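You operate a simulated robot arm through the tools that you are given. There is no shell and no other tool. Be economical: measure what you need, move in short steps, check, and stop when the job is done.

You are at the controls of a simulated two-armed robot. One attempt, no reset.

## Task
Pick up the filter from the top of the blue table with one hand, pass it to the other hand and put it on the shelf of the cream stand. Set down upright: filter.

The check looks at the end state, three seconds after you hand in, the way a careful person would. Anything else that was tipped, shoved, dropped, spilled or broken makes it a failure.

## Robot
Two 7-joint arms with two-finger parallel grippers on one trunk, on a base that drives. Base frame: it is fixed to the floor where the robot stands at the start and does not move with it; the origin is under the middle of the robot, x ahead of it, y to its left, z up. Readings come in mm, rad, newtons and seconds.
The left shoulder is at the start at [70, 187, 1115], the right one opposite. With the tool pointing down near the work surface each hand reaches from about 340 to 800 mm from the robot's upright axis, wherever it stands, measured 20 degrees to its own side. Places, roughly: shelf of the cream stand [1900, -200, 300]. Payload 3.91 kg a hand.
The tool frame of a hand sits at the grasp point between the pads (the TCP): z along the fingers, y along the line on which they close. The tips reach 30 mm beyond it. Largest opening 110 mm; finger width 20, thickness 10; the body of the gripper, 48 by 112 mm, starts 55 mm behind the TCP.
Orientation is told as [roll, pitch, yaw] about the base's x, y, z axes, in that order, counted from this pose: with the fingers straight down and closing along the base's y, the tool's x points along the base's -x, its y along +y and its z along -z.

## Interface
- The arms move only by the tool send_rows. It takes "left_rows", "right_rows" or both (then of equal length, played together; a hand with none holds still); each is text: rows parted by semicolons, each of 7 numbers parted by spaces: the shift along the tool's x, y, z in units of 40 mm (1.0 is 40 mm), then the turn, a rotation vector about the tool's x, y, z in units of 8 degrees (1.0 is 8 degrees), then the closure, from 0 (fully open) to 1 (shut). In form: tx ty tz wx wy wz grip; .... A call has 1 to 12 rows; each row shifts and turns the commanded pose from where the row before left it, along the tool's axes as they then stand. A call with a number of a shift or a turn outside -1 to 1 is refused whole. Each row takes 0.2 s and may step no farther than 50 mm and 0.15 rad from the row before; otherwise, or with a gripper value out of range, the whole call is refused. Where a pose cannot be reached the arm comes as near as it can. A force on the tool above 40 N (or 10 N above the force at the start of the call, whichever is more), or a blocked arm, ends the call early, and 0.2 s more pass. Each finger travels about 72 mm/s and halts on what it meets, pressing with about 27 N; the grip force reading is that of the motor and also rises with nothing between the fingers. The clock runs only during rows and for 0.2 s after the last one: add rows that do not move to give the fingers time. It gives the time, the measured TCP pose, the force on the tool (base axes), the opening and the grip force at its end, in the units of the frame above (readings bear some noise), with the torque about the TCP (base axes, N m) and any sound that the robot's microphone picked up.
- Cameras (640 x 400 px; columns grow to the right, rows downward): "scene" is now at [132.6, 33.4, 1342.8]; the picture's right is [0.40, -0.92, 0.00], its down [-0.53, -0.23, -0.82] and it looks along [0.75, 0.32, -0.58] (base axes); focal length 286 px, centre (320, 200). "left" rides on the left gripper at [72, -17, -103] in its tool frame; the picture's right is [0.23, 0.97, 0.00], its down [-0.76, 0.18, -0.62] and it looks along [-0.61, 0.14, 0.78] (tool axes); focal length 222 px, centre (320, 200). "right" rides on the right gripper at [72, 17, -103] in its tool frame; the picture's right is [-0.23, 0.97, 0.00], its down [-0.76, -0.18, -0.62] and it looks along [-0.61, -0.14, 0.78] (tool axes); focal length 222 px, centre (320, 200). There is no depth. A picture from a camera that has moved, and an enlarged one, comes with that camera's place and axes in the base frame and with its lens.
- get_image(camera): a new picture of that camera. No time passes.
- slide_trunk(by): slides the trunk up (or, below 0, down) by that many mm; the arms and the scene camera ride with it, the base frame stays. It gives what a move gives, with no picture.
- base_move(legs): drives the robot by 1 to 6 legs, each [ahead, turn to the left] in mm and rad, along the robot's own axes; the way and the turn of a leg run together, so that a leg with both is an arc; at most 1500 mm and 3.142 rad a leg. The arms and the cameras ride along, it lands a little off, and it stops where it bumps. It gives what a move gives.
- aim_head(pan, tilt): turns the head with the scene camera to pan (to the left, within 1.501 rad either way) and tilt (down, from -0.506 to 1.204), counted from straight ahead of the robot. It gives what a move gives.
- close_up(camera, box): a new picture of the part [left, top, right, bottom] of that camera's present view, enlarged. No time passes.
- close_job(): hands the job in; it is judged then, once.

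Go step by step. Nothing tells you exact positions but the pictures and the camera data: compare them with the known pose of the tool, close in by small moves and look again before you grip or let go. The budget is 120 turns and 100 pictures, counting those below and the enlarged ones. Unless the task says otherwise, let go and move clear before handing in, and close with one line.

The tools are called after ">>>" by a JSON object that holds its "op" and its "data". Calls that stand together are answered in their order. send_rows: Moves the arms, as the interface text tells. Its arguments: {"type":"object","properties":{"left_rows":{"type":"string"},"right_rows":{"type":"string"}},"required":[]} The other tools are called the same way: slide_trunk (by) slides the trunk up or down; base_move (legs) drives the base; aim_head (pan, tilt) turns the head that bears the scene camera; get_image (camera) takes a picture; close_up (camera, box) takes an enlarged picture of a part of a camera's view; close_job () hands the job in.

At the start:

```text
t: 0.0
left_tcp_pos: [462.6, 433.9, 1135.2]
left_tcp_rot: [0.0, 0.001, 0.001]
left_ft_force: [-0.2, -0.7, 0.6]
left_torque: [-0.01, 0.01, -0.02]
left_finger_gap: 110.0
left_grasp_force: 0.0
right_tcp_pos: [445.6, -99.0, 1051.3]
right_tcp_rot: [0.001, 0.0, 0.002]
right_ft_force: [0.6, 0.2, -0.3]
right_torque: [0.01, 0.05, 0.02]
right_finger_gap: 109.8
right_grasp_force: 0.0
trunk travel left (down, up): [-625.0, 315.0]
robot x, y, heading: [-2.8, -3.7, 0.001]
head pan, tilt: [0.41, 0.618]
```

scene: 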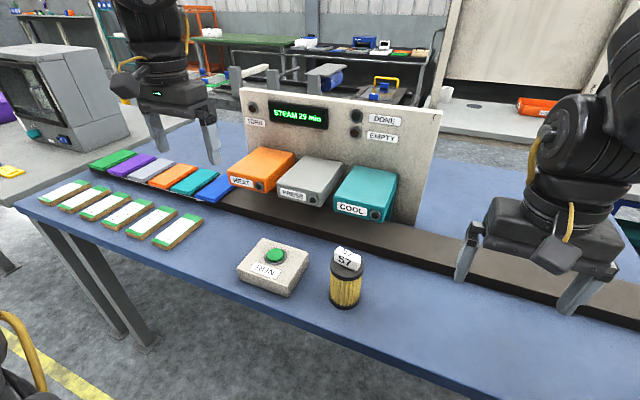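
right: 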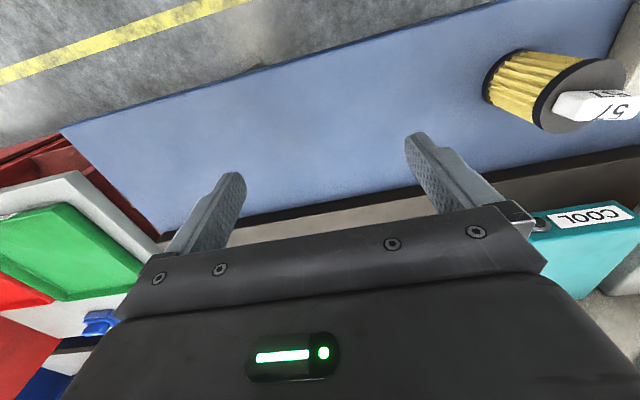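
left: 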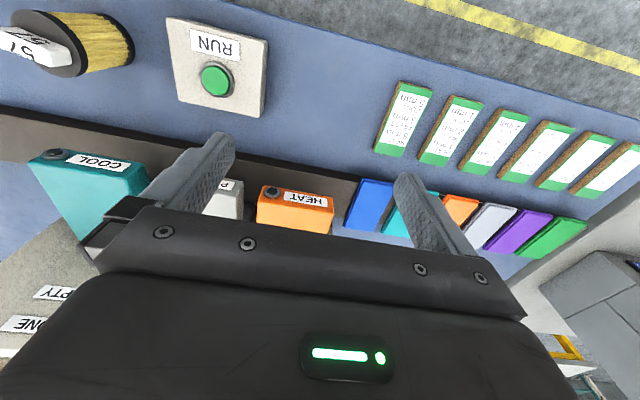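

The filter (tag "57") stands on the blue table near [472, 126], its top about z 950. I'll look closer at it and then at the cream stand.

>>> {"op": "close_up", "data": {"camera": "scene", "box": [230, 220, 430, 345]}}

>>> {"op": "aim_head", "data": {"pan": -0.1, "tilt": 0.45}}

>>> {"op": "get_image", "data": {"camera": "scene"}}

```text
3.20 times, centred on (330, 282) of scene
camera zoom: at [132.6, 33.4, 1342.8], right [0.4, -0.92, 0.0], down [-0.53, -0.23, -0.82], along [0.75, 0.32, -0.58], focal length 914 px, centre (288, -64)
```

zoom: 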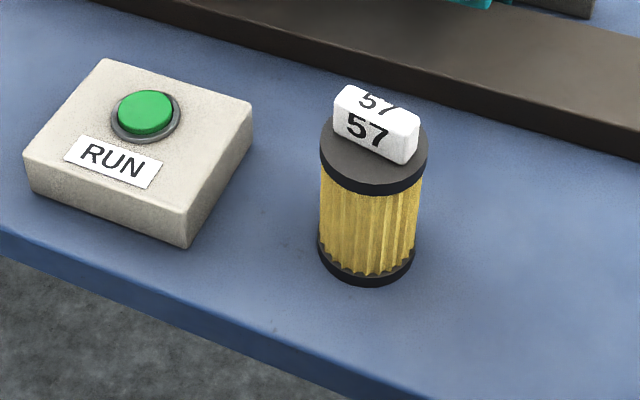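

```text
t: 0.9
left_tcp_pos: [463.4, 433.5, 1135.1]
left_tcp_rot: [-0.001, 0.0, 0.001]
left_ft_force: [0.6, 0.1, -1.0]
left_torque: [-0.03, 0.04, -0.03]
left_finger_gap: 109.8
left_grasp_force: 0.1
right_tcp_pos: [446.1, -99.0, 1051.7]
right_tcp_rot: [0.001, 0.001, -0.001]
right_ft_force: [0.2, -0.2, -0.6]
right_torque: [0.01, 0.01, 0.01]
right_finger_gap: 110.0
right_grasp_force: 0.1
trunk travel left (down, up): [-625.0, 315.0]
robot x, y, heading: [0.4, -1.6, 0.0]
head pan, tilt: [-0.099, 0.45]
```

```text
95 pictures are left
camera scene: at [143.5, -10.6, 1357.8], right [-0.1, -1.0, 0.0], down [-0.43, 0.04, -0.9], along [0.9, -0.09, -0.44], focal length 286 px, centre (320, 200)
```

scene: 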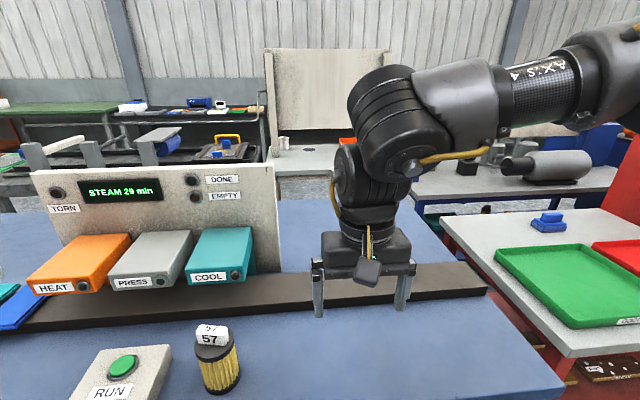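

The stand is hidden behind the table and right arm. I'll raise the trunk for a higher view and move the right arm up-right a little later; first look around.

>>> {"op": "slide_trunk", "data": {"by": 310}}

>>> {"op": "aim_head", "data": {"pan": 0.15, "tilt": 0.5}}

>>> {"op": "get_image", "data": {"camera": "scene"}}

>>> {"op": "aim_head", "data": {"pan": -0.9, "tilt": 0.6}}

>>> {"op": "get_image", "data": {"camera": "scene"}}

>>> {"op": "aim_head", "data": {"pan": 1.0, "tilt": 0.6}}

>>> {"op": "get_image", "data": {"camera": "scene"}}

```text
t: 4.0
left_tcp_pos: [463.0, 433.2, 1445.6]
left_tcp_rot: [0.001, 0.001, 0.002]
left_ft_force: [0.2, -0.3, 0.7]
left_torque: [-0.02, 0.03, 0.05]
left_finger_gap: 109.7
left_grasp_force: 0.1
right_tcp_pos: [446.4, -99.7, 1360.8]
right_tcp_rot: [0.0, 0.001, 0.003]
right_ft_force: [0.1, -1.4, -0.2]
right_torque: [0.02, 0.0, 0.0]
right_finger_gap: 109.9
right_grasp_force: 0.2
trunk travel left (down, up): [-935.0, 5.0]
robot x, y, heading: [1.7, -3.0, -0.001]
head pan, tilt: [-0.099, 0.45]
```

```text
t: 4.8
left_tcp_pos: [463.4, 434.5, 1446.6]
left_tcp_rot: [0.0, 0.0, 0.002]
left_ft_force: [0.5, 0.4, -0.9]
left_torque: [0.01, -0.02, 0.0]
left_finger_gap: 110.0
left_grasp_force: 0.1
right_tcp_pos: [446.7, -99.0, 1360.6]
right_tcp_rot: [0.0, 0.0, 0.003]
right_ft_force: [-0.3, 0.4, 0.3]
right_torque: [0.01, 0.03, 0.01]
right_finger_gap: 110.0
right_grasp_force: 0.0
trunk travel left (down, up): [-935.0, 5.0]
robot x, y, heading: [-0.0, -2.2, 0.003]
head pan, tilt: [0.15, 0.499]
```

```text
94 pictures are left
camera scene: at [142.1, 12.1, 1663.3], right [0.15, -0.99, 0.0], down [-0.47, -0.07, -0.88], along [0.87, 0.13, -0.48], focal length 286 px, centre (320, 200)
```

scene: 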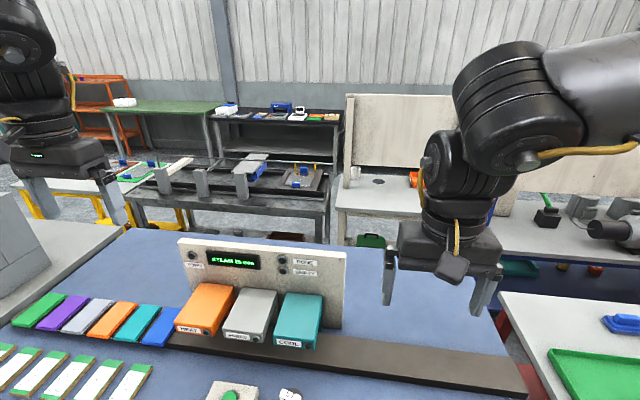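

```text
t: 6.1
left_tcp_pos: [462.5, 434.5, 1445.9]
left_tcp_rot: [0.001, 0.002, 0.001]
left_ft_force: [0.6, -0.6, 0.0]
left_torque: [0.02, -0.02, 0.01]
left_finger_gap: 109.8
left_grasp_force: 0.0
right_tcp_pos: [445.8, -99.6, 1361.8]
right_tcp_rot: [0.0, -0.001, 0.002]
right_ft_force: [0.3, -0.3, -0.5]
right_torque: [-0.03, 0.0, 0.01]
right_finger_gap: 109.9
right_grasp_force: 0.0
trunk travel left (down, up): [-935.0, 5.0]
robot x, y, heading: [-2.0, -4.1, 0.0]
head pan, tilt: [-0.901, 0.6]
```

```text
93 pictures are left
camera scene: at [107.1, -70.7, 1654.3], right [-0.78, -0.62, 0.0], down [-0.35, 0.44, -0.83], along [0.51, -0.65, -0.56], focal length 286 px, centre (320, 200)
```

scene: 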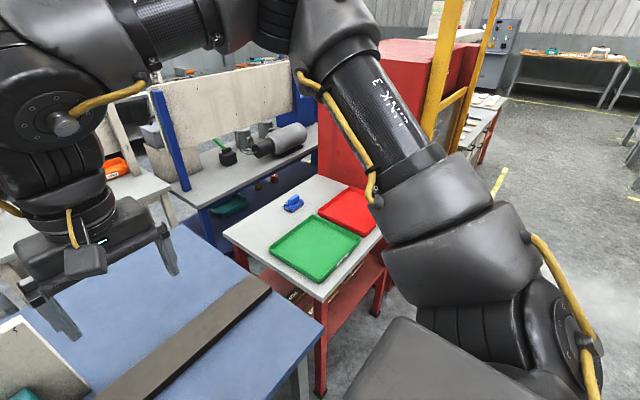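

```text
t: 8.0
left_tcp_pos: [465.1, 434.4, 1445.5]
left_tcp_rot: [0.0, -0.002, 0.001]
left_ft_force: [0.0, -0.5, 1.1]
left_torque: [-0.01, -0.03, -0.06]
left_finger_gap: 109.9
left_grasp_force: 0.2
right_tcp_pos: [446.0, -99.3, 1360.8]
right_tcp_rot: [0.0, 0.0, 0.002]
right_ft_force: [-0.3, -0.1, -0.9]
right_torque: [-0.01, 0.0, 0.03]
right_finger_gap: 110.1
right_grasp_force: 0.0
trunk travel left (down, up): [-935.0, 5.0]
robot x, y, heading: [0.6, -2.0, -0.001]
head pan, tilt: [1.0, 0.6]
```

```text
92 pictures are left
camera scene: at [99.9, 72.8, 1654.2], right [0.84, -0.54, 0.0], down [-0.31, -0.48, -0.82], along [0.45, 0.69, -0.57], focal length 286 px, centre (320, 200)
```

scene: 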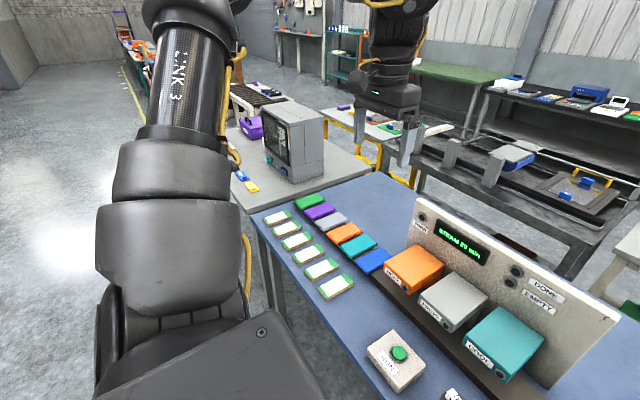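

The stand seems to be the cream one behind the blue table with a lower shelf. I move the right arm aside for an unobstructed view.

>>> {"op": "send_rows", "data": {"right_rows": "0.3 -1 0 0 0 0 0;0.3 -1 0 0 0 0 0;0.3 -1 0 0 0 0 0;0.3 -1 0 0 0 0 0;0.3 -1 0 0 0 0 0;0.3 -1 0 0 0 0 0;0.3 -1 0 0 0 0 0;0.3 -1 0 0 0 0 0;0.3 -1 0 0 0 0 0"}}

>>> {"op": "aim_head", "data": {"pan": -0.1, "tilt": 0.5}}

>>> {"op": "get_image", "data": {"camera": "scene"}}

>>> {"op": "close_up", "data": {"camera": "scene", "box": [200, 90, 520, 290]}}

```text
t: 10.0
left_tcp_pos: [463.6, 430.9, 1447.5]
left_tcp_rot: [0.003, 0.0, 0.002]
left_ft_force: [-0.2, 0.0, -0.4]
left_torque: [0.01, -0.02, -0.01]
left_finger_gap: 110.0
left_grasp_force: 0.0
right_tcp_pos: [332.8, -284.3, 1364.3]
right_tcp_rot: [0.002, -0.001, -0.002]
right_ft_force: [0.3, -0.6, 0.5]
right_torque: [0.05, 0.03, 0.03]
right_finger_gap: 110.0
right_grasp_force: 0.1
right hand out of reach, approached as far as the arm can: row 3, 4, 5, 6, 7, 8, 9
trunk travel left (down, up): [-935.0, 5.0]
robot x, y, heading: [-0.3, -6.0, 0.002]
head pan, tilt: [1.0, 0.6]
```

```text
t: 11.3
left_tcp_pos: [463.6, 433.4, 1445.5]
left_tcp_rot: [0.0, 0.001, 0.002]
left_ft_force: [-0.6, -1.1, 0.8]
left_torque: [-0.04, -0.02, 0.03]
left_finger_gap: 109.9
left_grasp_force: 0.1
right_tcp_pos: [332.5, -282.5, 1364.4]
right_tcp_rot: [0.001, -0.001, -0.002]
right_ft_force: [1.2, 0.1, -0.5]
right_torque: [0.01, -0.03, 0.0]
right_finger_gap: 110.1
right_grasp_force: 0.1
trunk travel left (down, up): [-935.0, 5.0]
robot x, y, heading: [1.8, 2.0, 0.004]
head pan, tilt: [-0.099, 0.499]
```

```text
91 pictures are left
camera scene: at [142.7, -11.0, 1663.3], right [-0.1, -1.0, 0.0], down [-0.48, 0.05, -0.88], along [0.87, -0.09, -0.48], focal length 286 px, centre (320, 200)
```

scene: 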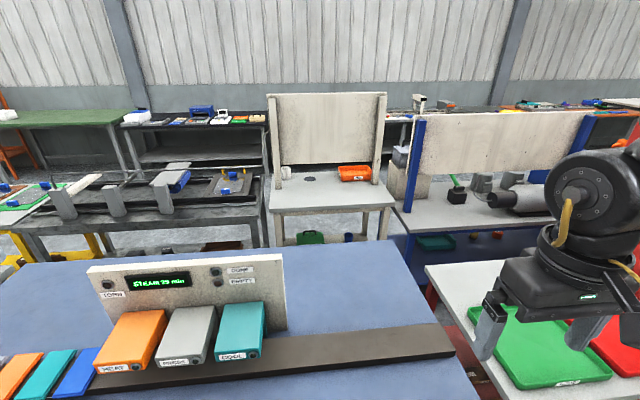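

```text
2.00 times, centred on (360, 190) of scene
camera zoom: at [142.7, -11.0, 1663.3], right [-0.1, -1.0, 0.0], down [-0.48, 0.05, -0.88], along [0.87, -0.09, -0.48], focal length 571 px, centre (240, 220)
```

zoom: 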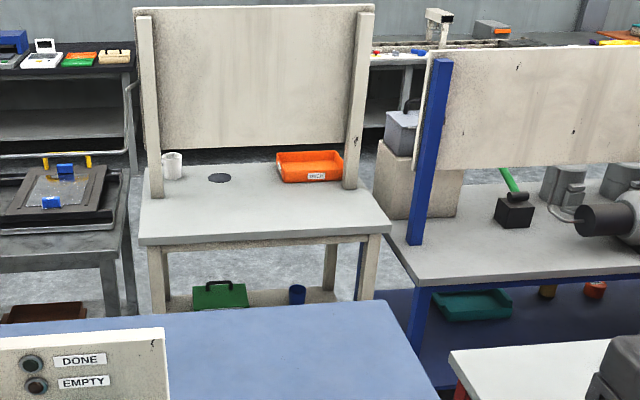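

The stand is a cream table with an under-shelf (green case, blue cup on it), reachable only from the aisle behind the blue table. I look both ways to choose a route around.

>>> {"op": "aim_head", "data": {"pan": 1.35, "tilt": 0.4}}

>>> {"op": "get_image", "data": {"camera": "scene"}}

>>> {"op": "aim_head", "data": {"pan": -1.4, "tilt": 0.4}}

>>> {"op": "get_image", "data": {"camera": "scene"}}

>>> {"op": "aim_head", "data": {"pan": 0.5, "tilt": 0.4}}

>>> {"op": "get_image", "data": {"camera": "scene"}}

```text
t: 12.9
left_tcp_pos: [463.2, 434.3, 1446.8]
left_tcp_rot: [0.0, 0.0, 0.001]
left_ft_force: [1.1, -0.7, 0.3]
left_torque: [0.01, -0.02, 0.01]
left_finger_gap: 110.0
left_grasp_force: 0.1
right_tcp_pos: [332.3, -281.7, 1364.0]
right_tcp_rot: [0.001, 0.0, -0.002]
right_ft_force: [0.2, -0.1, -0.2]
right_torque: [-0.01, 0.0, 0.03]
right_finger_gap: 109.9
right_grasp_force: 0.1
trunk travel left (down, up): [-935.0, 5.0]
robot x, y, heading: [-2.8, -1.3, 0.0]
head pan, tilt: [1.349, 0.4]
```

```text
89 pictures are left
camera scene: at [72.5, 88.5, 1672.5], right [0.98, -0.22, 0.0], down [-0.09, -0.38, -0.92], along [0.2, 0.9, -0.39], focal length 286 px, centre (320, 200)
```

scene: 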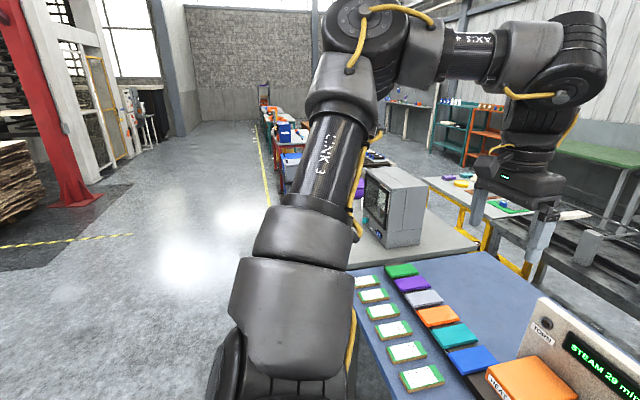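

```text
t: 15.3
left_tcp_pos: [463.1, 433.6, 1445.6]
left_tcp_rot: [0.0, 0.0, 0.001]
left_ft_force: [-0.7, -1.1, 0.4]
left_torque: [-0.03, -0.01, -0.03]
left_finger_gap: 110.1
left_grasp_force: 0.0
right_tcp_pos: [332.1, -282.1, 1364.4]
right_tcp_rot: [0.0, 0.0, -0.002]
right_ft_force: [0.0, -0.2, -0.7]
right_torque: [-0.01, 0.01, 0.0]
right_finger_gap: 110.1
right_grasp_force: 0.0
trunk travel left (down, up): [-935.0, 5.0]
robot x, y, heading: [0.2, -3.6, -0.001]
head pan, tilt: [-1.4, 0.4]
```

```text
88 pictures are left
camera scene: at [67.9, -93.0, 1672.5], right [-0.99, -0.17, 0.0], down [-0.07, 0.38, -0.92], along [0.16, -0.91, -0.39], focal length 286 px, centre (320, 200)
```

scene: 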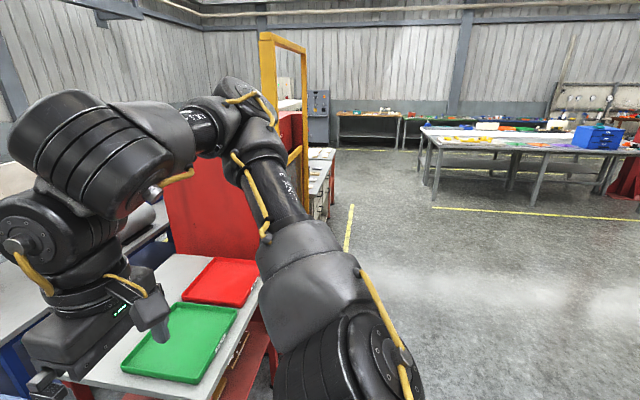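

```text
t: 17.2
left_tcp_pos: [463.3, 433.9, 1445.7]
left_tcp_rot: [0.0, -0.001, 0.003]
left_ft_force: [-0.3, 0.7, 0.5]
left_torque: [0.0, 0.02, 0.01]
left_finger_gap: 110.0
left_grasp_force: 0.2
right_tcp_pos: [332.4, -282.8, 1364.9]
right_tcp_rot: [-0.001, 0.0, -0.003]
right_ft_force: [-0.9, 0.2, 0.5]
right_torque: [-0.04, 0.0, 0.0]
right_finger_gap: 110.0
right_grasp_force: 0.1
trunk travel left (down, up): [-935.0, 5.0]
robot x, y, heading: [1.4, -0.6, 0.008]
head pan, tilt: [0.499, 0.4]
```

```text
87 pictures are left
camera scene: at [133.4, 42.6, 1672.5], right [0.48, -0.88, 0.0], down [-0.34, -0.19, -0.92], along [0.81, 0.44, -0.39], focal length 286 px, centre (320, 200)
```

scene: 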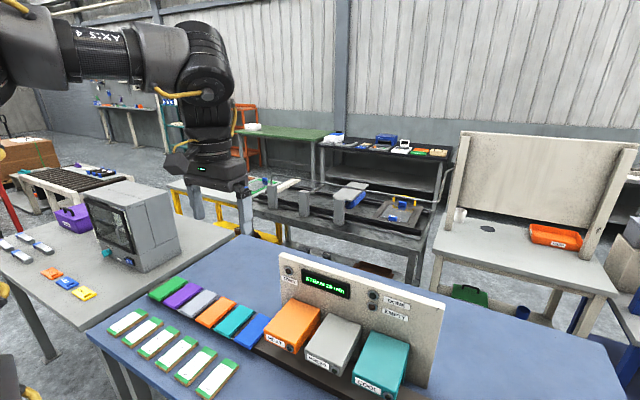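

The stand's shelf looks open at the back, with a wide zone behind it. Plan: left hand takes the filter by its tag handle from above, right hand then takes its body at a slant for placing. First lower the trunk and yaw the left hand so it closes across the tag.

>>> {"op": "slide_trunk", "data": {"by": -310}}

>>> {"op": "send_rows", "data": {"left_rows": "0 -0.8 0 0 0 1 0;0 0 0 0 0 1 0;0 0 0 0 0 1 0;0 0 0 0 0 1 0;0 0 0 0 0 1 0;0 0 0 0 0 1 0;0 0 0 0 0 1 0;0 0 0 0 0 1 0;0 0 0 0 0 1 0;0 0 0 0 0 1 0;0 0 0 0 0 1 0;0 0 0 0 0 1 0"}}

>>> {"op": "aim_head", "data": {"pan": 0.25, "tilt": 0.9}}

>>> {"op": "get_image", "data": {"camera": "scene"}}

>>> {"op": "get_image", "data": {"camera": "left"}}

```text
t: 20.2
left_tcp_pos: [463.6, 434.3, 1137.0]
left_tcp_rot: [-0.001, -0.001, 0.001]
left_ft_force: [0.1, 0.0, 0.4]
left_torque: [0.0, 0.0, 0.01]
left_finger_gap: 110.0
left_grasp_force: 0.1
right_tcp_pos: [333.3, -281.7, 1055.4]
right_tcp_rot: [0.001, 0.001, -0.001]
right_ft_force: [0.6, -0.3, 0.9]
right_torque: [0.03, -0.01, -0.01]
right_finger_gap: 110.0
right_grasp_force: 0.1
trunk travel left (down, up): [-625.0, 315.0]
robot x, y, heading: [1.7, -1.2, 0.001]
head pan, tilt: [0.499, 0.4]
```

```text
t: 22.8
left_tcp_pos: [462.4, 402.4, 1137.1]
left_tcp_rot: [0.0, 0.0, -1.675]
left_ft_force: [0.4, 0.7, 0.0]
left_torque: [-0.01, 0.01, -0.02]
left_finger_gap: 109.9
left_grasp_force: 0.1
right_tcp_pos: [333.3, -283.2, 1054.6]
right_tcp_rot: [0.001, -0.001, -0.002]
right_ft_force: [0.6, -0.6, 0.0]
right_torque: [-0.02, -0.02, -0.02]
right_finger_gap: 110.2
right_grasp_force: 0.0
trunk travel left (down, up): [-625.0, 315.0]
robot x, y, heading: [4.3, -2.0, 0.002]
head pan, tilt: [0.499, 0.4]
```

```text
t: 23.8
left_tcp_pos: [463.3, 402.1, 1135.6]
left_tcp_rot: [0.0, -0.001, -1.674]
left_ft_force: [0.5, 0.1, -0.3]
left_torque: [0.02, 0.01, 0.03]
left_finger_gap: 110.3
left_grasp_force: 0.2
right_tcp_pos: [333.3, -282.2, 1055.3]
right_tcp_rot: [0.0, 0.002, -0.002]
right_ft_force: [0.8, 0.9, -0.1]
right_torque: [0.01, -0.03, 0.0]
right_finger_gap: 109.8
right_grasp_force: 0.1
trunk travel left (down, up): [-625.0, 315.0]
robot x, y, heading: [0.7, -1.3, -0.001]
head pan, tilt: [0.25, 0.901]
```

```text
86 pictures are left
camera scene: at [125.2, 17.0, 1319.5], right [0.25, -0.97, 0.0], down [-0.76, -0.19, -0.62], along [0.6, 0.15, -0.78], focal length 286 px, centre (320, 200)
```

scene: 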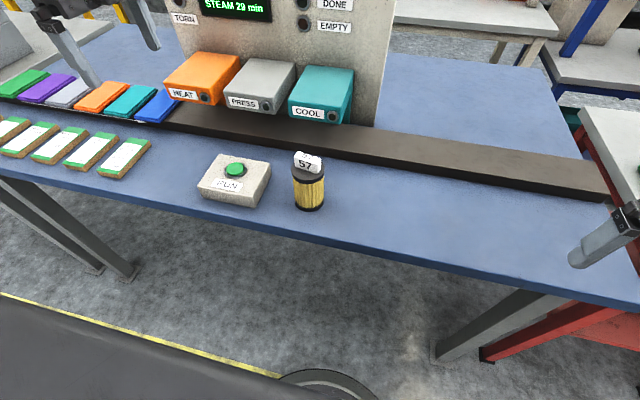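

```text
85 pictures are left
camera left: at [453.8, 475.9, 1240.4], right [0.99, 0.13, 0.0], down [0.1, -0.78, 0.62], along [0.08, -0.62, -0.78], focal length 222 px, centre (320, 200)
```

left: 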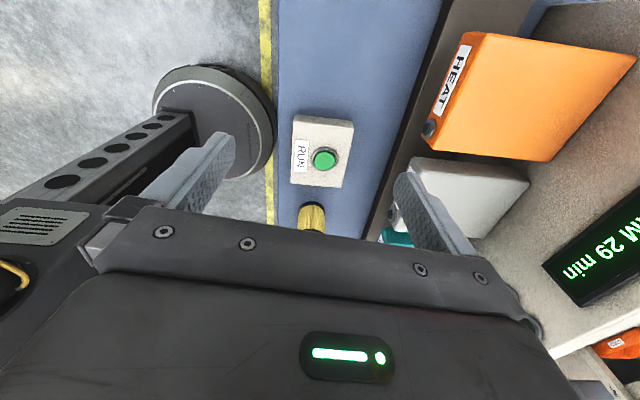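

The left hand is yawed; now I carry it above the filter and check from both cameras.

>>> {"op": "send_rows", "data": {"left_rows": "-1 0.1 0 0 0 0.7 0;-1 0.1 0 0 0 0 0;-1 0.1 0 0 0 0 0;-1 0.1 0 0 0 0 0;-1 0.1 0 0 0 0 0;-1 0.1 0 0 0 0 0;-0.9 0.1 0.8 0 0 0 0;0 0 0 0 0 0 0"}}

>>> {"op": "get_image", "data": {"camera": "left"}}

>>> {"op": "close_up", "data": {"camera": "scene", "box": [220, 80, 420, 205]}}

```text
t: 25.6
left_tcp_pos: [418.5, 218.2, 1101.6]
left_tcp_rot: [0.004, -0.003, -1.771]
left_ft_force: [0.3, -1.0, -0.5]
left_torque: [-0.01, -0.01, -0.02]
left_finger_gap: 109.7
left_grasp_force: 0.1
left hand out of reach, approached as far as the arm can: row 4, 5, 6, 7
right_tcp_pos: [331.5, -282.6, 1053.7]
right_tcp_rot: [0.0, 0.001, -0.002]
right_ft_force: [-0.5, 0.1, -0.2]
right_torque: [-0.01, 0.01, 0.01]
right_finger_gap: 109.8
right_grasp_force: 0.0
trunk travel left (down, up): [-625.0, 315.0]
robot x, y, heading: [1.6, -1.4, 0.002]
head pan, tilt: [0.25, 0.901]
```

```text
84 pictures are left
camera left: at [414.1, 293.0, 1204.2], right [1.0, 0.03, 0.0], down [0.02, -0.78, 0.63], along [0.02, -0.63, -0.78], focal length 222 px, centre (320, 200)
```

left: 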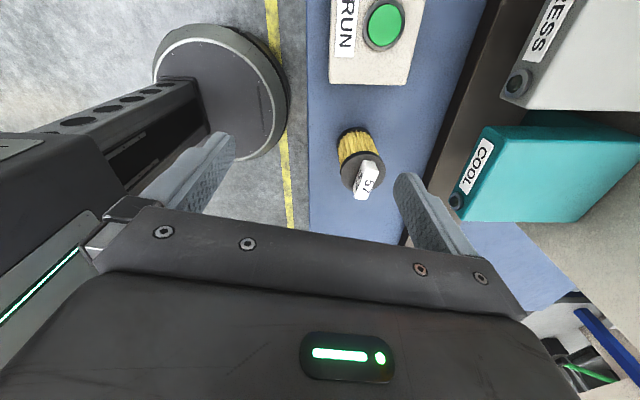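

```text
3.20 times, centred on (320, 142) of scene
camera zoom: at [124.4, 16.9, 1319.6], right [0.25, -0.97, 0.0], down [-0.76, -0.19, -0.62], along [0.6, 0.15, -0.78], focal length 914 px, centre (320, 384)
```

zoom: 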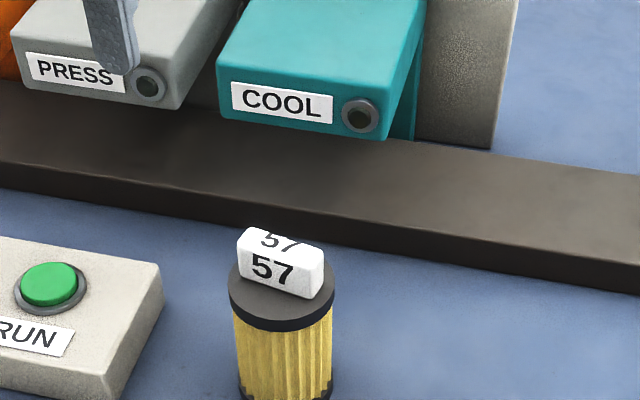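

The left wrist runs out of reach with that yaw here. I back the hand off to the left and turn the base a bit to the right so the filter lies more to the left arm's side.

>>> {"op": "send_rows", "data": {"left_rows": "1 0 0 0 0 0 0;1 0 0 0 0 0 0;1 0 0 0 0 0 0;1 0 0 0 0 0 0;0 0 0 0 0 0 0"}}

>>> {"op": "base_move", "data": {"legs": [[0, -0.45]]}}

```text
t: 26.8
left_tcp_pos: [449.2, 374.3, 1099.5]
left_tcp_rot: [0.0, 0.001, -1.771]
left_ft_force: [-0.6, -0.3, 0.1]
left_torque: [0.04, 0.0, -0.01]
left_finger_gap: 110.1
left_grasp_force: 0.0
right_tcp_pos: [333.2, -282.8, 1053.6]
right_tcp_rot: [-0.002, 0.001, -0.002]
right_ft_force: [-0.5, -0.7, -0.1]
right_torque: [0.0, -0.01, 0.01]
right_finger_gap: 109.9
right_grasp_force: 0.1
trunk travel left (down, up): [-625.0, 315.0]
robot x, y, heading: [1.7, 2.3, -0.002]
head pan, tilt: [0.25, 0.901]
```

```text
t: 28.5
left_tcp_pos: [567.4, 143.2, 1099.0]
left_tcp_rot: [0.0, 0.001, -2.217]
left_ft_force: [-0.5, -0.8, -0.5]
left_torque: [0.03, -0.02, 0.01]
left_finger_gap: 110.1
left_grasp_force: 0.0
right_tcp_pos: [178.9, -398.9, 1054.9]
right_tcp_rot: [-0.001, -0.002, -0.449]
right_ft_force: [0.2, 0.3, 0.1]
right_torque: [0.01, -0.02, -0.02]
right_finger_gap: 109.9
right_grasp_force: 0.0
trunk travel left (down, up): [-625.0, 315.0]
robot x, y, heading: [-2.5, -5.0, -0.449]
head pan, tilt: [0.25, 0.901]
```

The base turned; now I yaw the hand back to match the tag and bring it over about [480, 130].

>>> {"op": "send_rows", "data": {"left_rows": "0 0 0 0 0 -0.8 0;0 0 0 0 0 -0.8 0;0 0 0 0 0 -0.8 0;0 0 0 0 0 -0.73 0;-0.25 -0.7 0 0 0 0 0;-0.25 -0.7 0 0 0 0 0;-0.27 -0.66 0 0 0 0 0;0 0 0 0 0 0 0"}}

>>> {"op": "aim_head", "data": {"pan": 0.7, "tilt": 0.75}}

>>> {"op": "get_image", "data": {"camera": "left"}}

>>> {"op": "get_image", "data": {"camera": "scene"}}

```text
t: 30.3
left_tcp_pos: [479.2, 134.0, 1099.6]
left_tcp_rot: [0.0, 0.0, -1.782]
left_ft_force: [0.2, -0.8, 0.2]
left_torque: [-0.03, 0.03, 0.04]
left_finger_gap: 110.1
left_grasp_force: 0.2
right_tcp_pos: [177.6, -398.4, 1054.4]
right_tcp_rot: [-0.001, 0.002, -0.448]
right_ft_force: [0.3, -0.3, 0.3]
right_torque: [-0.04, -0.03, -0.01]
right_finger_gap: 110.1
right_grasp_force: 0.1
trunk travel left (down, up): [-625.0, 315.0]
robot x, y, heading: [-2.8, -3.0, -0.453]
head pan, tilt: [0.25, 0.901]
```

```text
t: 31.2
left_tcp_pos: [478.7, 134.1, 1099.1]
left_tcp_rot: [0.001, 0.0, -1.782]
left_ft_force: [0.1, 0.1, 0.4]
left_torque: [0.01, 0.01, -0.01]
left_finger_gap: 109.9
left_grasp_force: 0.1
right_tcp_pos: [179.1, -398.5, 1054.2]
right_tcp_rot: [0.0, 0.0, -0.448]
right_ft_force: [-0.7, -0.3, 0.0]
right_torque: [-0.01, 0.02, 0.0]
right_finger_gap: 109.9
right_grasp_force: 0.1
trunk travel left (down, up): [-625.0, 315.0]
robot x, y, heading: [0.9, -0.9, -0.446]
head pan, tilt: [0.7, 0.75]
```

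```text
82 pictures are left
camera left: at [478.2, 208.1, 1203.6], right [1.0, 0.02, 0.0], down [0.01, -0.78, 0.62], along [0.01, -0.62, -0.78], focal length 222 px, centre (320, 200)
```

left: 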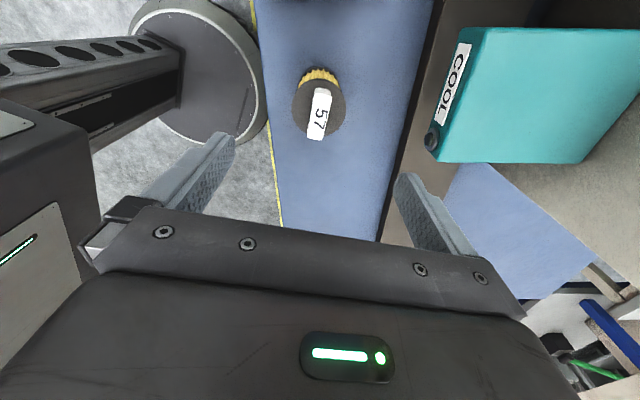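

```text
81 pictures are left
camera scene: at [127.1, -2.8, 1331.4], right [0.25, -0.97, 0.0], down [-0.66, -0.17, -0.73], along [0.71, 0.18, -0.68], focal length 286 px, centre (320, 200)
```

scene: 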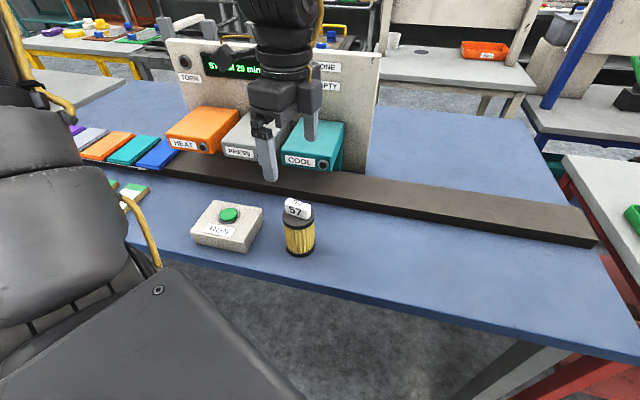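

The tag is nearly centred beneath the hand. I trim yaw by a few degrees, descend halfway and check again.

>>> {"op": "send_rows", "data": {"left_rows": "0 0 0.8 0 0 -0.5 0.2;0 0 0.8 0 0 0 0.3;0 0 0 0 0 0 0.4;0 0 0 0 0 0 0.4"}}

>>> {"op": "get_image", "data": {"camera": "left"}}

>>> {"op": "close_up", "data": {"camera": "scene", "box": [220, 150, 380, 270]}}

```text
t: 32.2
left_tcp_pos: [482.6, 132.5, 1034.3]
left_tcp_rot: [-0.001, -0.002, -1.712]
left_ft_force: [0.3, -0.3, 0.2]
left_torque: [0.03, -0.02, -0.04]
left_finger_gap: 65.9
left_grasp_force: 0.0
right_tcp_pos: [180.6, -398.1, 1053.5]
right_tcp_rot: [0.001, 0.0, -0.45]
right_ft_force: [0.1, 0.9, 0.6]
right_torque: [0.01, 0.01, -0.01]
right_finger_gap: 110.0
right_grasp_force: 0.1
trunk travel left (down, up): [-625.0, 315.0]
robot x, y, heading: [-0.6, -3.9, -0.446]
head pan, tilt: [0.7, 0.75]
```

```text
80 pictures are left
camera left: at [475.6, 207.6, 1139.7], right [1.0, 0.09, 0.0], down [0.07, -0.78, 0.62], along [0.05, -0.62, -0.78], focal length 222 px, centre (320, 200)
```

left: 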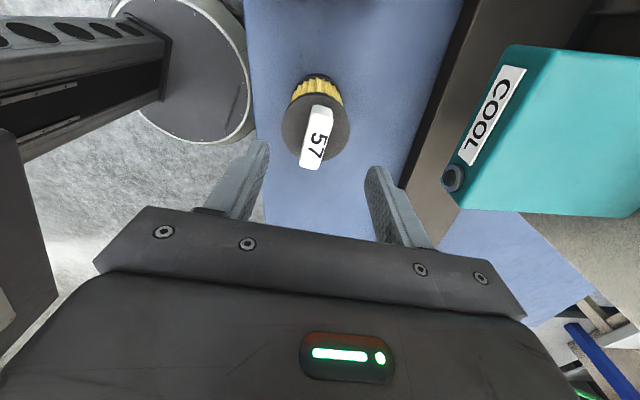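

```text
3.33 times, centred on (300, 210) of scene
camera zoom: at [127.7, -2.6, 1331.3], right [0.25, -0.97, 0.0], down [-0.66, -0.17, -0.73], along [0.71, 0.18, -0.68], focal length 952 px, centre (387, 167)
```

zoom: 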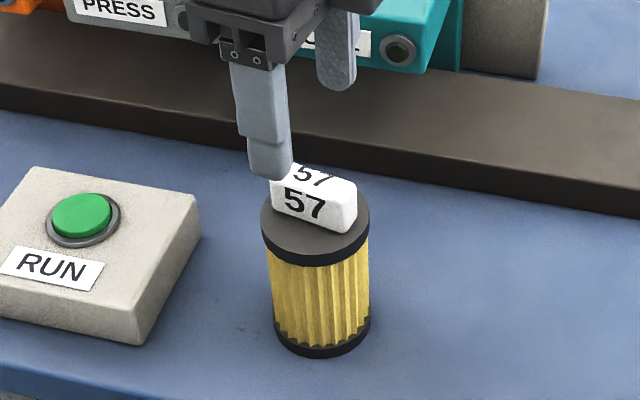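

Aligned within a few mm; I descend so the tips end just above the cap with the tag between the pads.

>>> {"op": "send_rows", "data": {"left_rows": "0 -0.1 0.6 0 0 -0.33 0.4;0 0 0.55 0 0 0 0.4;0 0 0 0 0 0 0.4"}}

>>> {"op": "close_up", "data": {"camera": "scene", "box": [220, 150, 380, 270]}}

>>> {"op": "close_up", "data": {"camera": "left", "box": [200, 90, 440, 240]}}

```text
t: 33.0
left_tcp_pos: [476.0, 133.2, 990.7]
left_tcp_rot: [0.0, 0.001, -1.664]
left_ft_force: [1.3, -0.4, 0.0]
left_torque: [0.03, -0.03, 0.03]
left_finger_gap: 66.0
left_grasp_force: 0.1
right_tcp_pos: [178.5, -397.5, 1054.5]
right_tcp_rot: [0.0, -0.001, -0.45]
right_ft_force: [0.7, 0.8, -0.2]
right_torque: [0.01, -0.03, 0.01]
right_finger_gap: 109.7
right_grasp_force: 0.0
trunk travel left (down, up): [-625.0, 315.0]
robot x, y, heading: [-1.2, -1.3, -0.45]
head pan, tilt: [0.7, 0.75]
```

```text
3.33 times, centred on (300, 210) of scene
camera zoom: at [126.5, -2.5, 1331.5], right [0.25, -0.97, 0.0], down [-0.66, -0.17, -0.73], along [0.71, 0.18, -0.68], focal length 952 px, centre (387, 167)
```

zoom: 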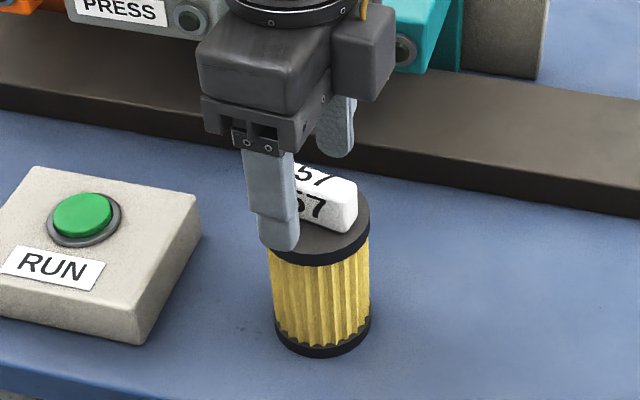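

```text
2.67 times, centred on (320, 165) of left
camera zoom: at [466.4, 206.7, 1094.3], right [0.99, 0.13, 0.0], down [0.1, -0.77, 0.62], along [0.08, -0.62, -0.78], focal length 592 px, centre (320, 293)
```

zoom: 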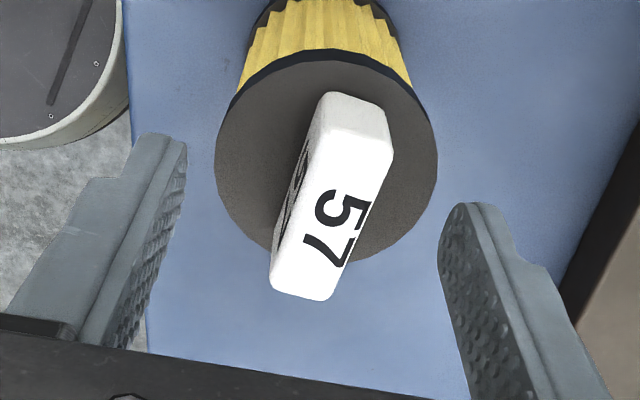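

The tag lies parallel between the pads and centred; I lower a few mm more and close.

>>> {"op": "send_rows", "data": {"left_rows": "0.05 0.03 0.15 0 0 0 0.4;0 0 0 0 0 0 0.6;0 0 0 0 0 0 0.8;0 0 0 0 0 0 1;0 0 0 0 0 0 1;0 0 0 0 0 0 1;0 0 0 0 0 0 1"}}

>>> {"op": "close_up", "data": {"camera": "scene", "box": [220, 150, 380, 270]}}

```text
t: 34.6
left_tcp_pos: [478.3, 134.3, 984.8]
left_tcp_rot: [-0.001, 0.0, -1.665]
left_ft_force: [0.2, 0.0, 0.3]
left_torque: [0.02, 0.04, 0.03]
left_finger_gap: 17.8
left_grasp_force: 26.5
right_tcp_pos: [179.6, -398.1, 1054.2]
right_tcp_rot: [0.002, -0.001, -0.448]
right_ft_force: [0.1, -0.6, 0.4]
right_torque: [-0.02, -0.01, 0.0]
right_finger_gap: 110.1
right_grasp_force: 0.2
trunk travel left (down, up): [-625.0, 315.0]
robot x, y, heading: [0.5, 0.4, -0.447]
head pan, tilt: [0.7, 0.75]
```

```text
3.33 times, centred on (300, 210) of scene
camera zoom: at [127.1, -2.7, 1331.4], right [0.25, -0.97, 0.0], down [-0.66, -0.17, -0.73], along [0.71, 0.18, -0.68], focal length 952 px, centre (387, 167)
```

zoom: 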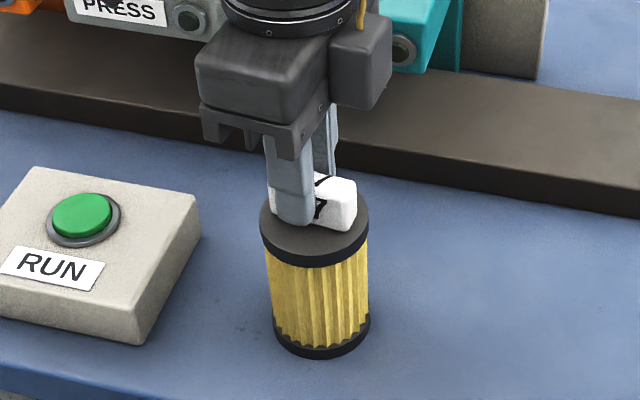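

Gripped at 17.8 mm. I lift it gently and check.

>>> {"op": "send_rows", "data": {"left_rows": "0 0 -0.2 0 0 0 1;0 0 -0.4 0 0 0 1;0 0 -0.6 0 0 0 1;0 0 -0.8 0 0 0 1;0 0 -0.8 0 0 0 1;0 0 -0.8 0 0 0 1;0 0 0 0 0 0 1"}}

>>> {"op": "get_image", "data": {"camera": "scene"}}

```text
t: 36.2
left_tcp_pos: [477.3, 133.9, 1128.3]
left_tcp_rot: [0.0, -0.002, -1.666]
left_ft_force: [0.5, 1.3, -2.0]
left_torque: [0.02, 0.02, -0.02]
left_finger_gap: 17.6
left_grasp_force: 26.8
right_tcp_pos: [179.7, -397.8, 1054.3]
right_tcp_rot: [0.0, 0.0, -0.449]
right_ft_force: [-1.0, 0.2, -0.5]
right_torque: [0.01, 0.04, 0.0]
right_finger_gap: 110.1
right_grasp_force: 0.2
trunk travel left (down, up): [-625.0, 315.0]
robot x, y, heading: [1.4, 0.5, -0.441]
head pan, tilt: [0.7, 0.75]
```

```text
75 pictures are left
camera scene: at [127.9, -2.6, 1331.3], right [0.25, -0.97, 0.0], down [-0.66, -0.17, -0.73], along [0.71, 0.18, -0.68], focal length 286 px, centre (320, 200)
```

scene: 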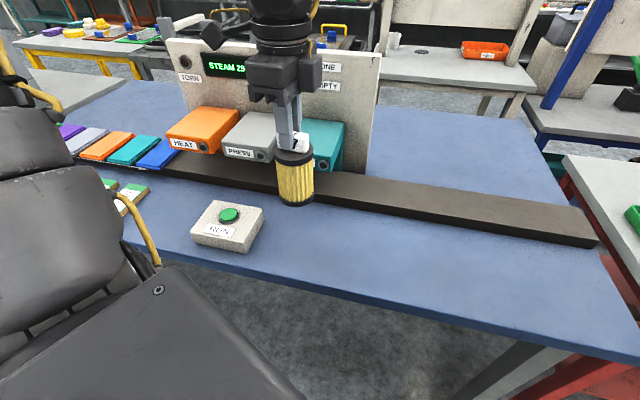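

The filter hangs firmly. I back away from the table and square the robot up for the handover in open space.

>>> {"op": "base_move", "data": {"legs": [[-350, 0], [0, 0.447]]}}

>>> {"op": "aim_head", "data": {"pan": 0.2, "tilt": 0.6}}

>>> {"op": "send_rows", "data": {"left_rows": "0 0 0 0 0 -0.8 1;0 0 0 0 0 -0.8 1;0 0 0 0 0 -0.8 1;0 0 0 0 0 -0.6 1;0 0 0 0 0 0 1", "right_rows": "0 0 0 0 0 -0.9 0;0 0 0 0 0 -0.9 0;0 0 0 0 0 -0.9 0;0 0 0 0 0 -0.9 0;0 0 0 0 0 -0.9 0"}}

```text
t: 39.8
left_tcp_pos: [55.1, 482.5, 1127.5]
left_tcp_rot: [0.0, -0.002, -1.212]
left_ft_force: [-0.4, -0.6, -1.9]
left_torque: [0.01, -0.04, 0.02]
left_finger_gap: 17.7
left_grasp_force: 26.6
right_tcp_pos: [19.0, -128.8, 1053.7]
right_tcp_rot: [0.001, 0.0, 0.008]
right_ft_force: [0.1, 0.4, 0.1]
right_torque: [-0.04, -0.01, 0.02]
right_finger_gap: 110.2
right_grasp_force: 0.0
trunk travel left (down, up): [-625.0, 315.0]
robot x, y, heading: [-316.9, 150.1, 0.004]
head pan, tilt: [0.7, 0.75]
```

```text
t: 40.7
left_tcp_pos: [54.3, 482.2, 1128.5]
left_tcp_rot: [0.001, 0.0, -1.211]
left_ft_force: [-0.1, 0.6, -2.5]
left_torque: [0.0, 0.01, -0.01]
left_finger_gap: 17.5
left_grasp_force: 26.9
right_tcp_pos: [18.2, -127.4, 1054.9]
right_tcp_rot: [0.002, 0.0, 0.007]
right_ft_force: [0.7, 1.1, -0.9]
right_torque: [0.03, -0.04, 0.01]
right_finger_gap: 109.9
right_grasp_force: 0.0
trunk travel left (down, up): [-625.0, 315.0]
robot x, y, heading: [-319.2, 144.6, 0.009]
head pan, tilt: [0.201, 0.6]
```

```text
t: 41.9
left_tcp_pos: [54.2, 482.7, 1126.0]
left_tcp_rot: [-0.001, -0.001, -0.79]
left_ft_force: [-0.8, 0.8, -2.3]
left_torque: [0.04, 0.0, -0.01]
left_finger_gap: 17.4
left_grasp_force: 27.0
right_tcp_pos: [-25.9, 24.7, 1069.8]
right_tcp_rot: [0.001, -0.001, 0.631]
right_ft_force: [-1.2, 0.2, -0.4]
right_torque: [0.01, 0.02, -0.02]
right_finger_gap: 110.0
right_grasp_force: 0.2
right hand out of reach, approached as far as the arm can: row 1, 2, 3, 4, 5
trunk travel left (down, up): [-625.0, 315.0]
robot x, y, heading: [-313.4, 148.7, 0.014]
head pan, tilt: [0.201, 0.6]
```

The right wrist was folded too close. I bring the left hand with filter to a mid point in front, and the right hand forward with a 45° slant facing it.

>>> {"op": "send_rows", "data": {"left_rows": "-0.895 -0.224 0 0 0 0 1;-0.895 -0.224 0 0 0 0 1;-0.895 -0.224 0 0 0 0 1;-0.895 -0.224 0 0 0 0 1;-0.895 -0.224 0 0 0 0 1;-0.895 -0.224 0 0 0 0 1;-0.895 -0.224 0 0 0 0 1;-0.895 -0.224 0 0 0 0 1;0 0 0 0 0 0 1;0 0 0 0 0 0 1", "right_rows": "-0.66 -0.73 0 0 0 0 0;-0.66 -0.73 0 0 0 0 0;-0.66 -0.73 0 0 0 0 0;0 0 0 0 -0.95 0 0;0 0 0 0 -0.95 0 0;0 0 0 0 -0.95 0 0;0 0 0 0 -0.95 0 0;0 0 0 0 -0.95 0 0;0 0 0 0 -0.85 0 0;0 0 0 0 0 0 0"}}

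>>> {"op": "get_image", "data": {"camera": "scene"}}

>>> {"op": "get_image", "data": {"camera": "right"}}

```text
t: 44.1
left_tcp_pos: [107.0, 382.4, 1110.5]
left_tcp_rot: [0.0, -0.003, -0.792]
left_ft_force: [-0.9, -0.5, -1.7]
left_torque: [0.0, 0.01, -0.03]
left_finger_gap: 17.7
left_grasp_force: 26.7
left hand out of reach, approached as far as the arm can: row 3, 4, 5, 6, 7, 8
right_tcp_pos: [14.6, 54.4, 1219.2]
right_tcp_rot: [0.015, -0.789, 0.612]
right_ft_force: [0.1, -1.0, -0.1]
right_torque: [-0.04, -0.01, 0.04]
right_finger_gap: 109.9
right_grasp_force: 0.1
right hand out of reach, approached as far as the arm can: row 1, 2, 3, 4, 5, 6, 7, 8, 9
trunk travel left (down, up): [-625.0, 315.0]
robot x, y, heading: [-310.6, 149.1, 0.009]
head pan, tilt: [0.201, 0.6]
```

```text
74 pictures are left
camera scene: at [-177.1, 168.1, 1344.2], right [0.21, -0.98, 0.0], down [-0.55, -0.12, -0.82], along [0.81, 0.17, -0.57], focal length 286 px, centre (320, 200)
```

scene: 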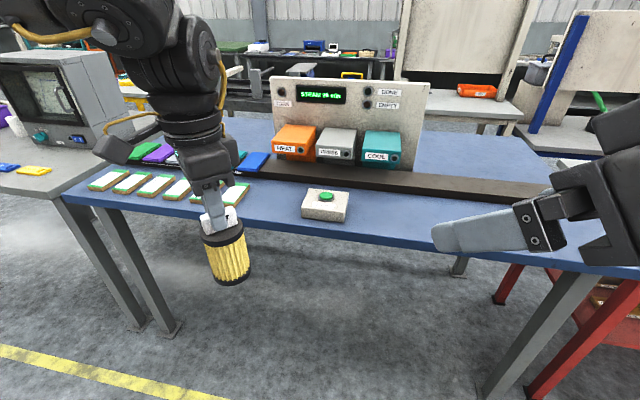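

```text
73 pictures are left
camera right: at [-95.3, -4.8, 1240.6], right [-0.44, 0.88, 0.17], down [0.19, -0.1, 0.98], along [0.88, 0.46, -0.12], focal length 222 px, centre (320, 200)
```

right: 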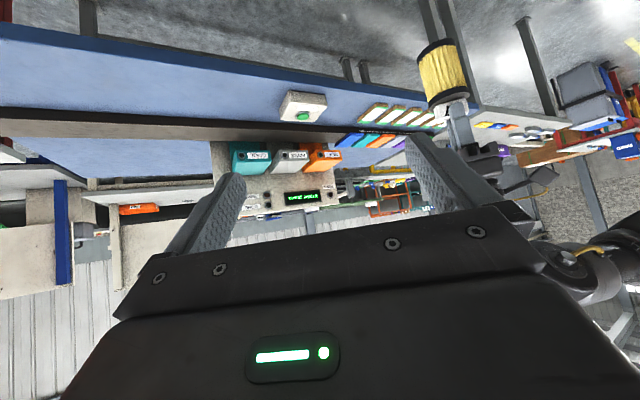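

Both hands are too high relative to the shoulders. I raise the trunk 300 mm and lower the hands by about that, which gives the arms a better working range.

>>> {"op": "slide_trunk", "data": {"by": 300}}

>>> {"op": "send_rows", "data": {"left_rows": "0 0 0.9 0 0 0 1;0 0 0.9 0 0 0 1;0 0 0.9 0 0 0 1;0 0 0.9 0 0 0 1;0 0 0.9 0 0 0 1;0 0 0.9 0 0 0 1;0 0 0.9 0 0 0 1;0 0 0.9 0 0 0 1;0 0 0 0 0 0 1", "right_rows": "0.65 0 0.65 0 0 0 0;0.65 0 0.65 0 0 0 0;0.65 0 0.65 0 0 0 0;0.65 0 0.65 0 0 0 0;0.65 0 0.65 0 0 0 0;0.65 0 0.65 0 0 0 0;0.65 0 0.65 0 0 0 0;0.65 0 0.65 0 0 0 0;0 0 0 0 0 0 0"}}

```text
t: 47.1
left_tcp_pos: [107.1, 381.2, 1410.0]
left_tcp_rot: [-0.003, -0.004, -0.793]
left_ft_force: [0.2, 0.3, -2.1]
left_torque: [0.04, 0.03, 0.0]
left_finger_gap: 17.5
left_grasp_force: 27.3
right_tcp_pos: [14.9, 53.2, 1518.8]
right_tcp_rot: [0.014, -0.788, 0.612]
right_ft_force: [0.1, -0.3, -0.1]
right_torque: [-0.02, 0.04, -0.01]
right_finger_gap: 110.1
right_grasp_force: 0.0
trunk travel left (down, up): [-925.0, 15.0]
robot x, y, heading: [-316.4, 154.7, 0.007]
head pan, tilt: [0.201, 0.6]
```

```text
t: 49.1
left_tcp_pos: [102.9, 405.5, 1137.8]
left_tcp_rot: [-0.003, -0.003, -0.794]
left_ft_force: [0.0, -0.1, -3.2]
left_torque: [0.01, 0.02, -0.01]
left_finger_gap: 17.8
left_grasp_force: 27.1
left hand out of reach, approached as far as the arm can: row 7, 8
right_tcp_pos: [49.5, 85.6, 1469.8]
right_tcp_rot: [0.015, -0.787, 0.613]
right_ft_force: [0.2, 1.1, 0.5]
right_torque: [0.02, 0.02, 0.05]
right_finger_gap: 110.0
right_grasp_force: 0.1
right hand out of reach, approached as far as the arm can: row 1, 2, 3, 4, 5, 6, 7, 8
trunk travel left (down, up): [-925.0, 15.0]
robot x, y, heading: [-317.6, 149.6, 0.009]
head pan, tilt: [0.201, 0.6]
```

The right hand is too close to the body with its slant; I push both hands further forward, then try lowering the right.

>>> {"op": "send_rows", "data": {"left_rows": "-0.66 0.67 0 0 0 0 1;-0.66 0.67 0 0 0 0 1;-0.66 0.67 0 0 0 0 1;-0.66 0.67 0 0 0 0 1;0 0 0 0 0 0 1;0 0 0 0 0 0 1;0 0 0 0 0 0 1;0 0 0 0 0 0 1;0 0 0 0 0 0 1;0 0 0 0 0 0 1", "right_rows": "-0.49 -0.48 0.49 0 0 0 0;-0.49 -0.48 0.49 0 0 0 0;-0.49 -0.48 0.49 0 0 0 0;-0.49 -0.48 0.49 0 0 0 0;-0.49 -0.48 0.49 0 0 0 0;0.65 0 0.65 0 0 0 0;0.65 0 0.65 0 0 0 0;0.65 0 0.65 0 0 0 0;0.65 0 0.65 0 0 0 0;0 0 0 0 0 0 0"}}

>>> {"op": "get_image", "data": {"camera": "scene"}}

```text
t: 51.3
left_tcp_pos: [223.7, 448.6, 1164.9]
left_tcp_rot: [-0.004, -0.004, -0.793]
left_ft_force: [1.1, 0.2, -3.0]
left_torque: [0.03, 0.04, 0.01]
left_finger_gap: 17.8
left_grasp_force: 27.0
left hand out of reach, approached as far as the arm can: row 1, 2, 3, 4
right_tcp_pos: [83.1, 103.5, 1423.6]
right_tcp_rot: [0.016, -0.787, 0.609]
right_ft_force: [0.1, -0.3, 0.4]
right_torque: [0.03, 0.02, -0.03]
right_finger_gap: 109.9
right_grasp_force: 0.0
right hand out of reach, approached as far as the arm can: row 1, 2, 3, 4, 5, 6, 7, 8, 9
trunk travel left (down, up): [-925.0, 15.0]
robot x, y, heading: [-313.9, 150.2, 0.003]
head pan, tilt: [0.201, 0.6]
```

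```text
72 pictures are left
camera scene: at [-173.3, 168.0, 1643.9], right [0.21, -0.98, 0.0], down [-0.56, -0.12, -0.82], along [0.81, 0.17, -0.57], focal length 286 px, centre (320, 200)
```

scene: 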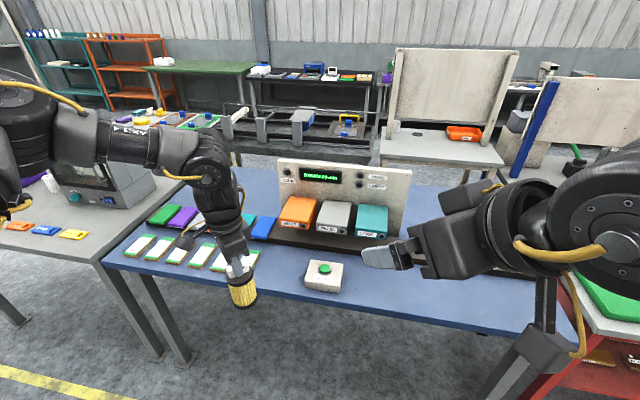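

Both arms sit against wrist limits. I return them to near their default orientation to find a freer configuration.

>>> {"op": "send_rows", "data": {"left_rows": "0 0 0 0 0 -0.9 1;0 0 0 0 0 -0.9 1;0 0 0 0 0 -0.9 1;0 0 0 0 0 -0.9 1;0 0 0 0 0 -0.9 1;0 0 0 0 0 0 1;0 0 0 0 0 0 1;0 0 0 0 0 0 1;0 0 0 0 0 0 1;0 0 0 0 0 0 1;0 0 0 0 0 0 1;0 0 0 0 0 0 1", "right_rows": "0 0 0 0 0.95 0 0;0 0 0 0 0.95 0 0;0 0 0 0 0.95 0 0;0 0 0 0 0.95 0 0;0 0 0 0 0.95 0 0;0 0 0 0 0.85 0 0;0 0 0 0 0 0.9 0;0 0 0 0 0 0.9 0;0 0 0 0 0 0.9 0;0 0 0 0 0 0.9 0;0 0 0 0 0 0.7 0;0 0 0 0 0 0 0"}}

>>> {"op": "send_rows", "data": {"right_rows": "-0.6 -0.6 0.5 0 0 0 0;-0.6 -0.6 0.5 0 0 0 0;-0.6 -0.6 0.5 0 0 0 0;-0.6 -0.6 0.5 0 0 0 0;-0.6 -0.6 0.5 0 0 0 0;-0.6 -0.6 0.5 0 0 0 0;0 0 0 0 0 0 0"}}

```text
t: 53.9
left_tcp_pos: [220.7, 450.0, 1167.8]
left_tcp_rot: [-0.004, -0.002, -0.164]
left_ft_force: [0.4, 0.5, -0.7]
left_torque: [0.03, 0.0, -0.01]
left_finger_gap: 17.4
left_grasp_force: 27.3
right_tcp_pos: [78.4, 103.0, 1425.5]
right_tcp_rot: [0.525, -0.613, -0.156]
right_ft_force: [0.7, -0.9, -0.1]
right_torque: [0.0, 0.0, -0.03]
right_finger_gap: 110.0
right_grasp_force: 0.1
right hand out of reach, approached as far as the arm can: row 1, 2, 3, 4, 5, 6
trunk travel left (down, up): [-925.0, 15.0]
robot x, y, heading: [-311.9, 148.6, 0.005]
head pan, tilt: [0.201, 0.6]
```

```text
t: 55.5
left_tcp_pos: [221.6, 449.2, 1167.1]
left_tcp_rot: [-0.003, -0.002, -0.166]
left_ft_force: [-0.3, 0.3, -2.2]
left_torque: [0.0, 0.01, -0.05]
left_finger_gap: 17.7
left_grasp_force: 26.9
right_tcp_pos: [198.5, 45.4, 1387.9]
right_tcp_rot: [0.523, -0.614, -0.156]
right_ft_force: [0.3, 0.5, -0.2]
right_torque: [0.0, 0.01, 0.02]
right_finger_gap: 110.0
right_grasp_force: 0.0
right hand out of reach, approached as far as the arm can: row 4, 5, 6
trunk travel left (down, up): [-925.0, 15.0]
robot x, y, heading: [-318.0, 149.5, 0.008]
head pan, tilt: [0.201, 0.6]
```

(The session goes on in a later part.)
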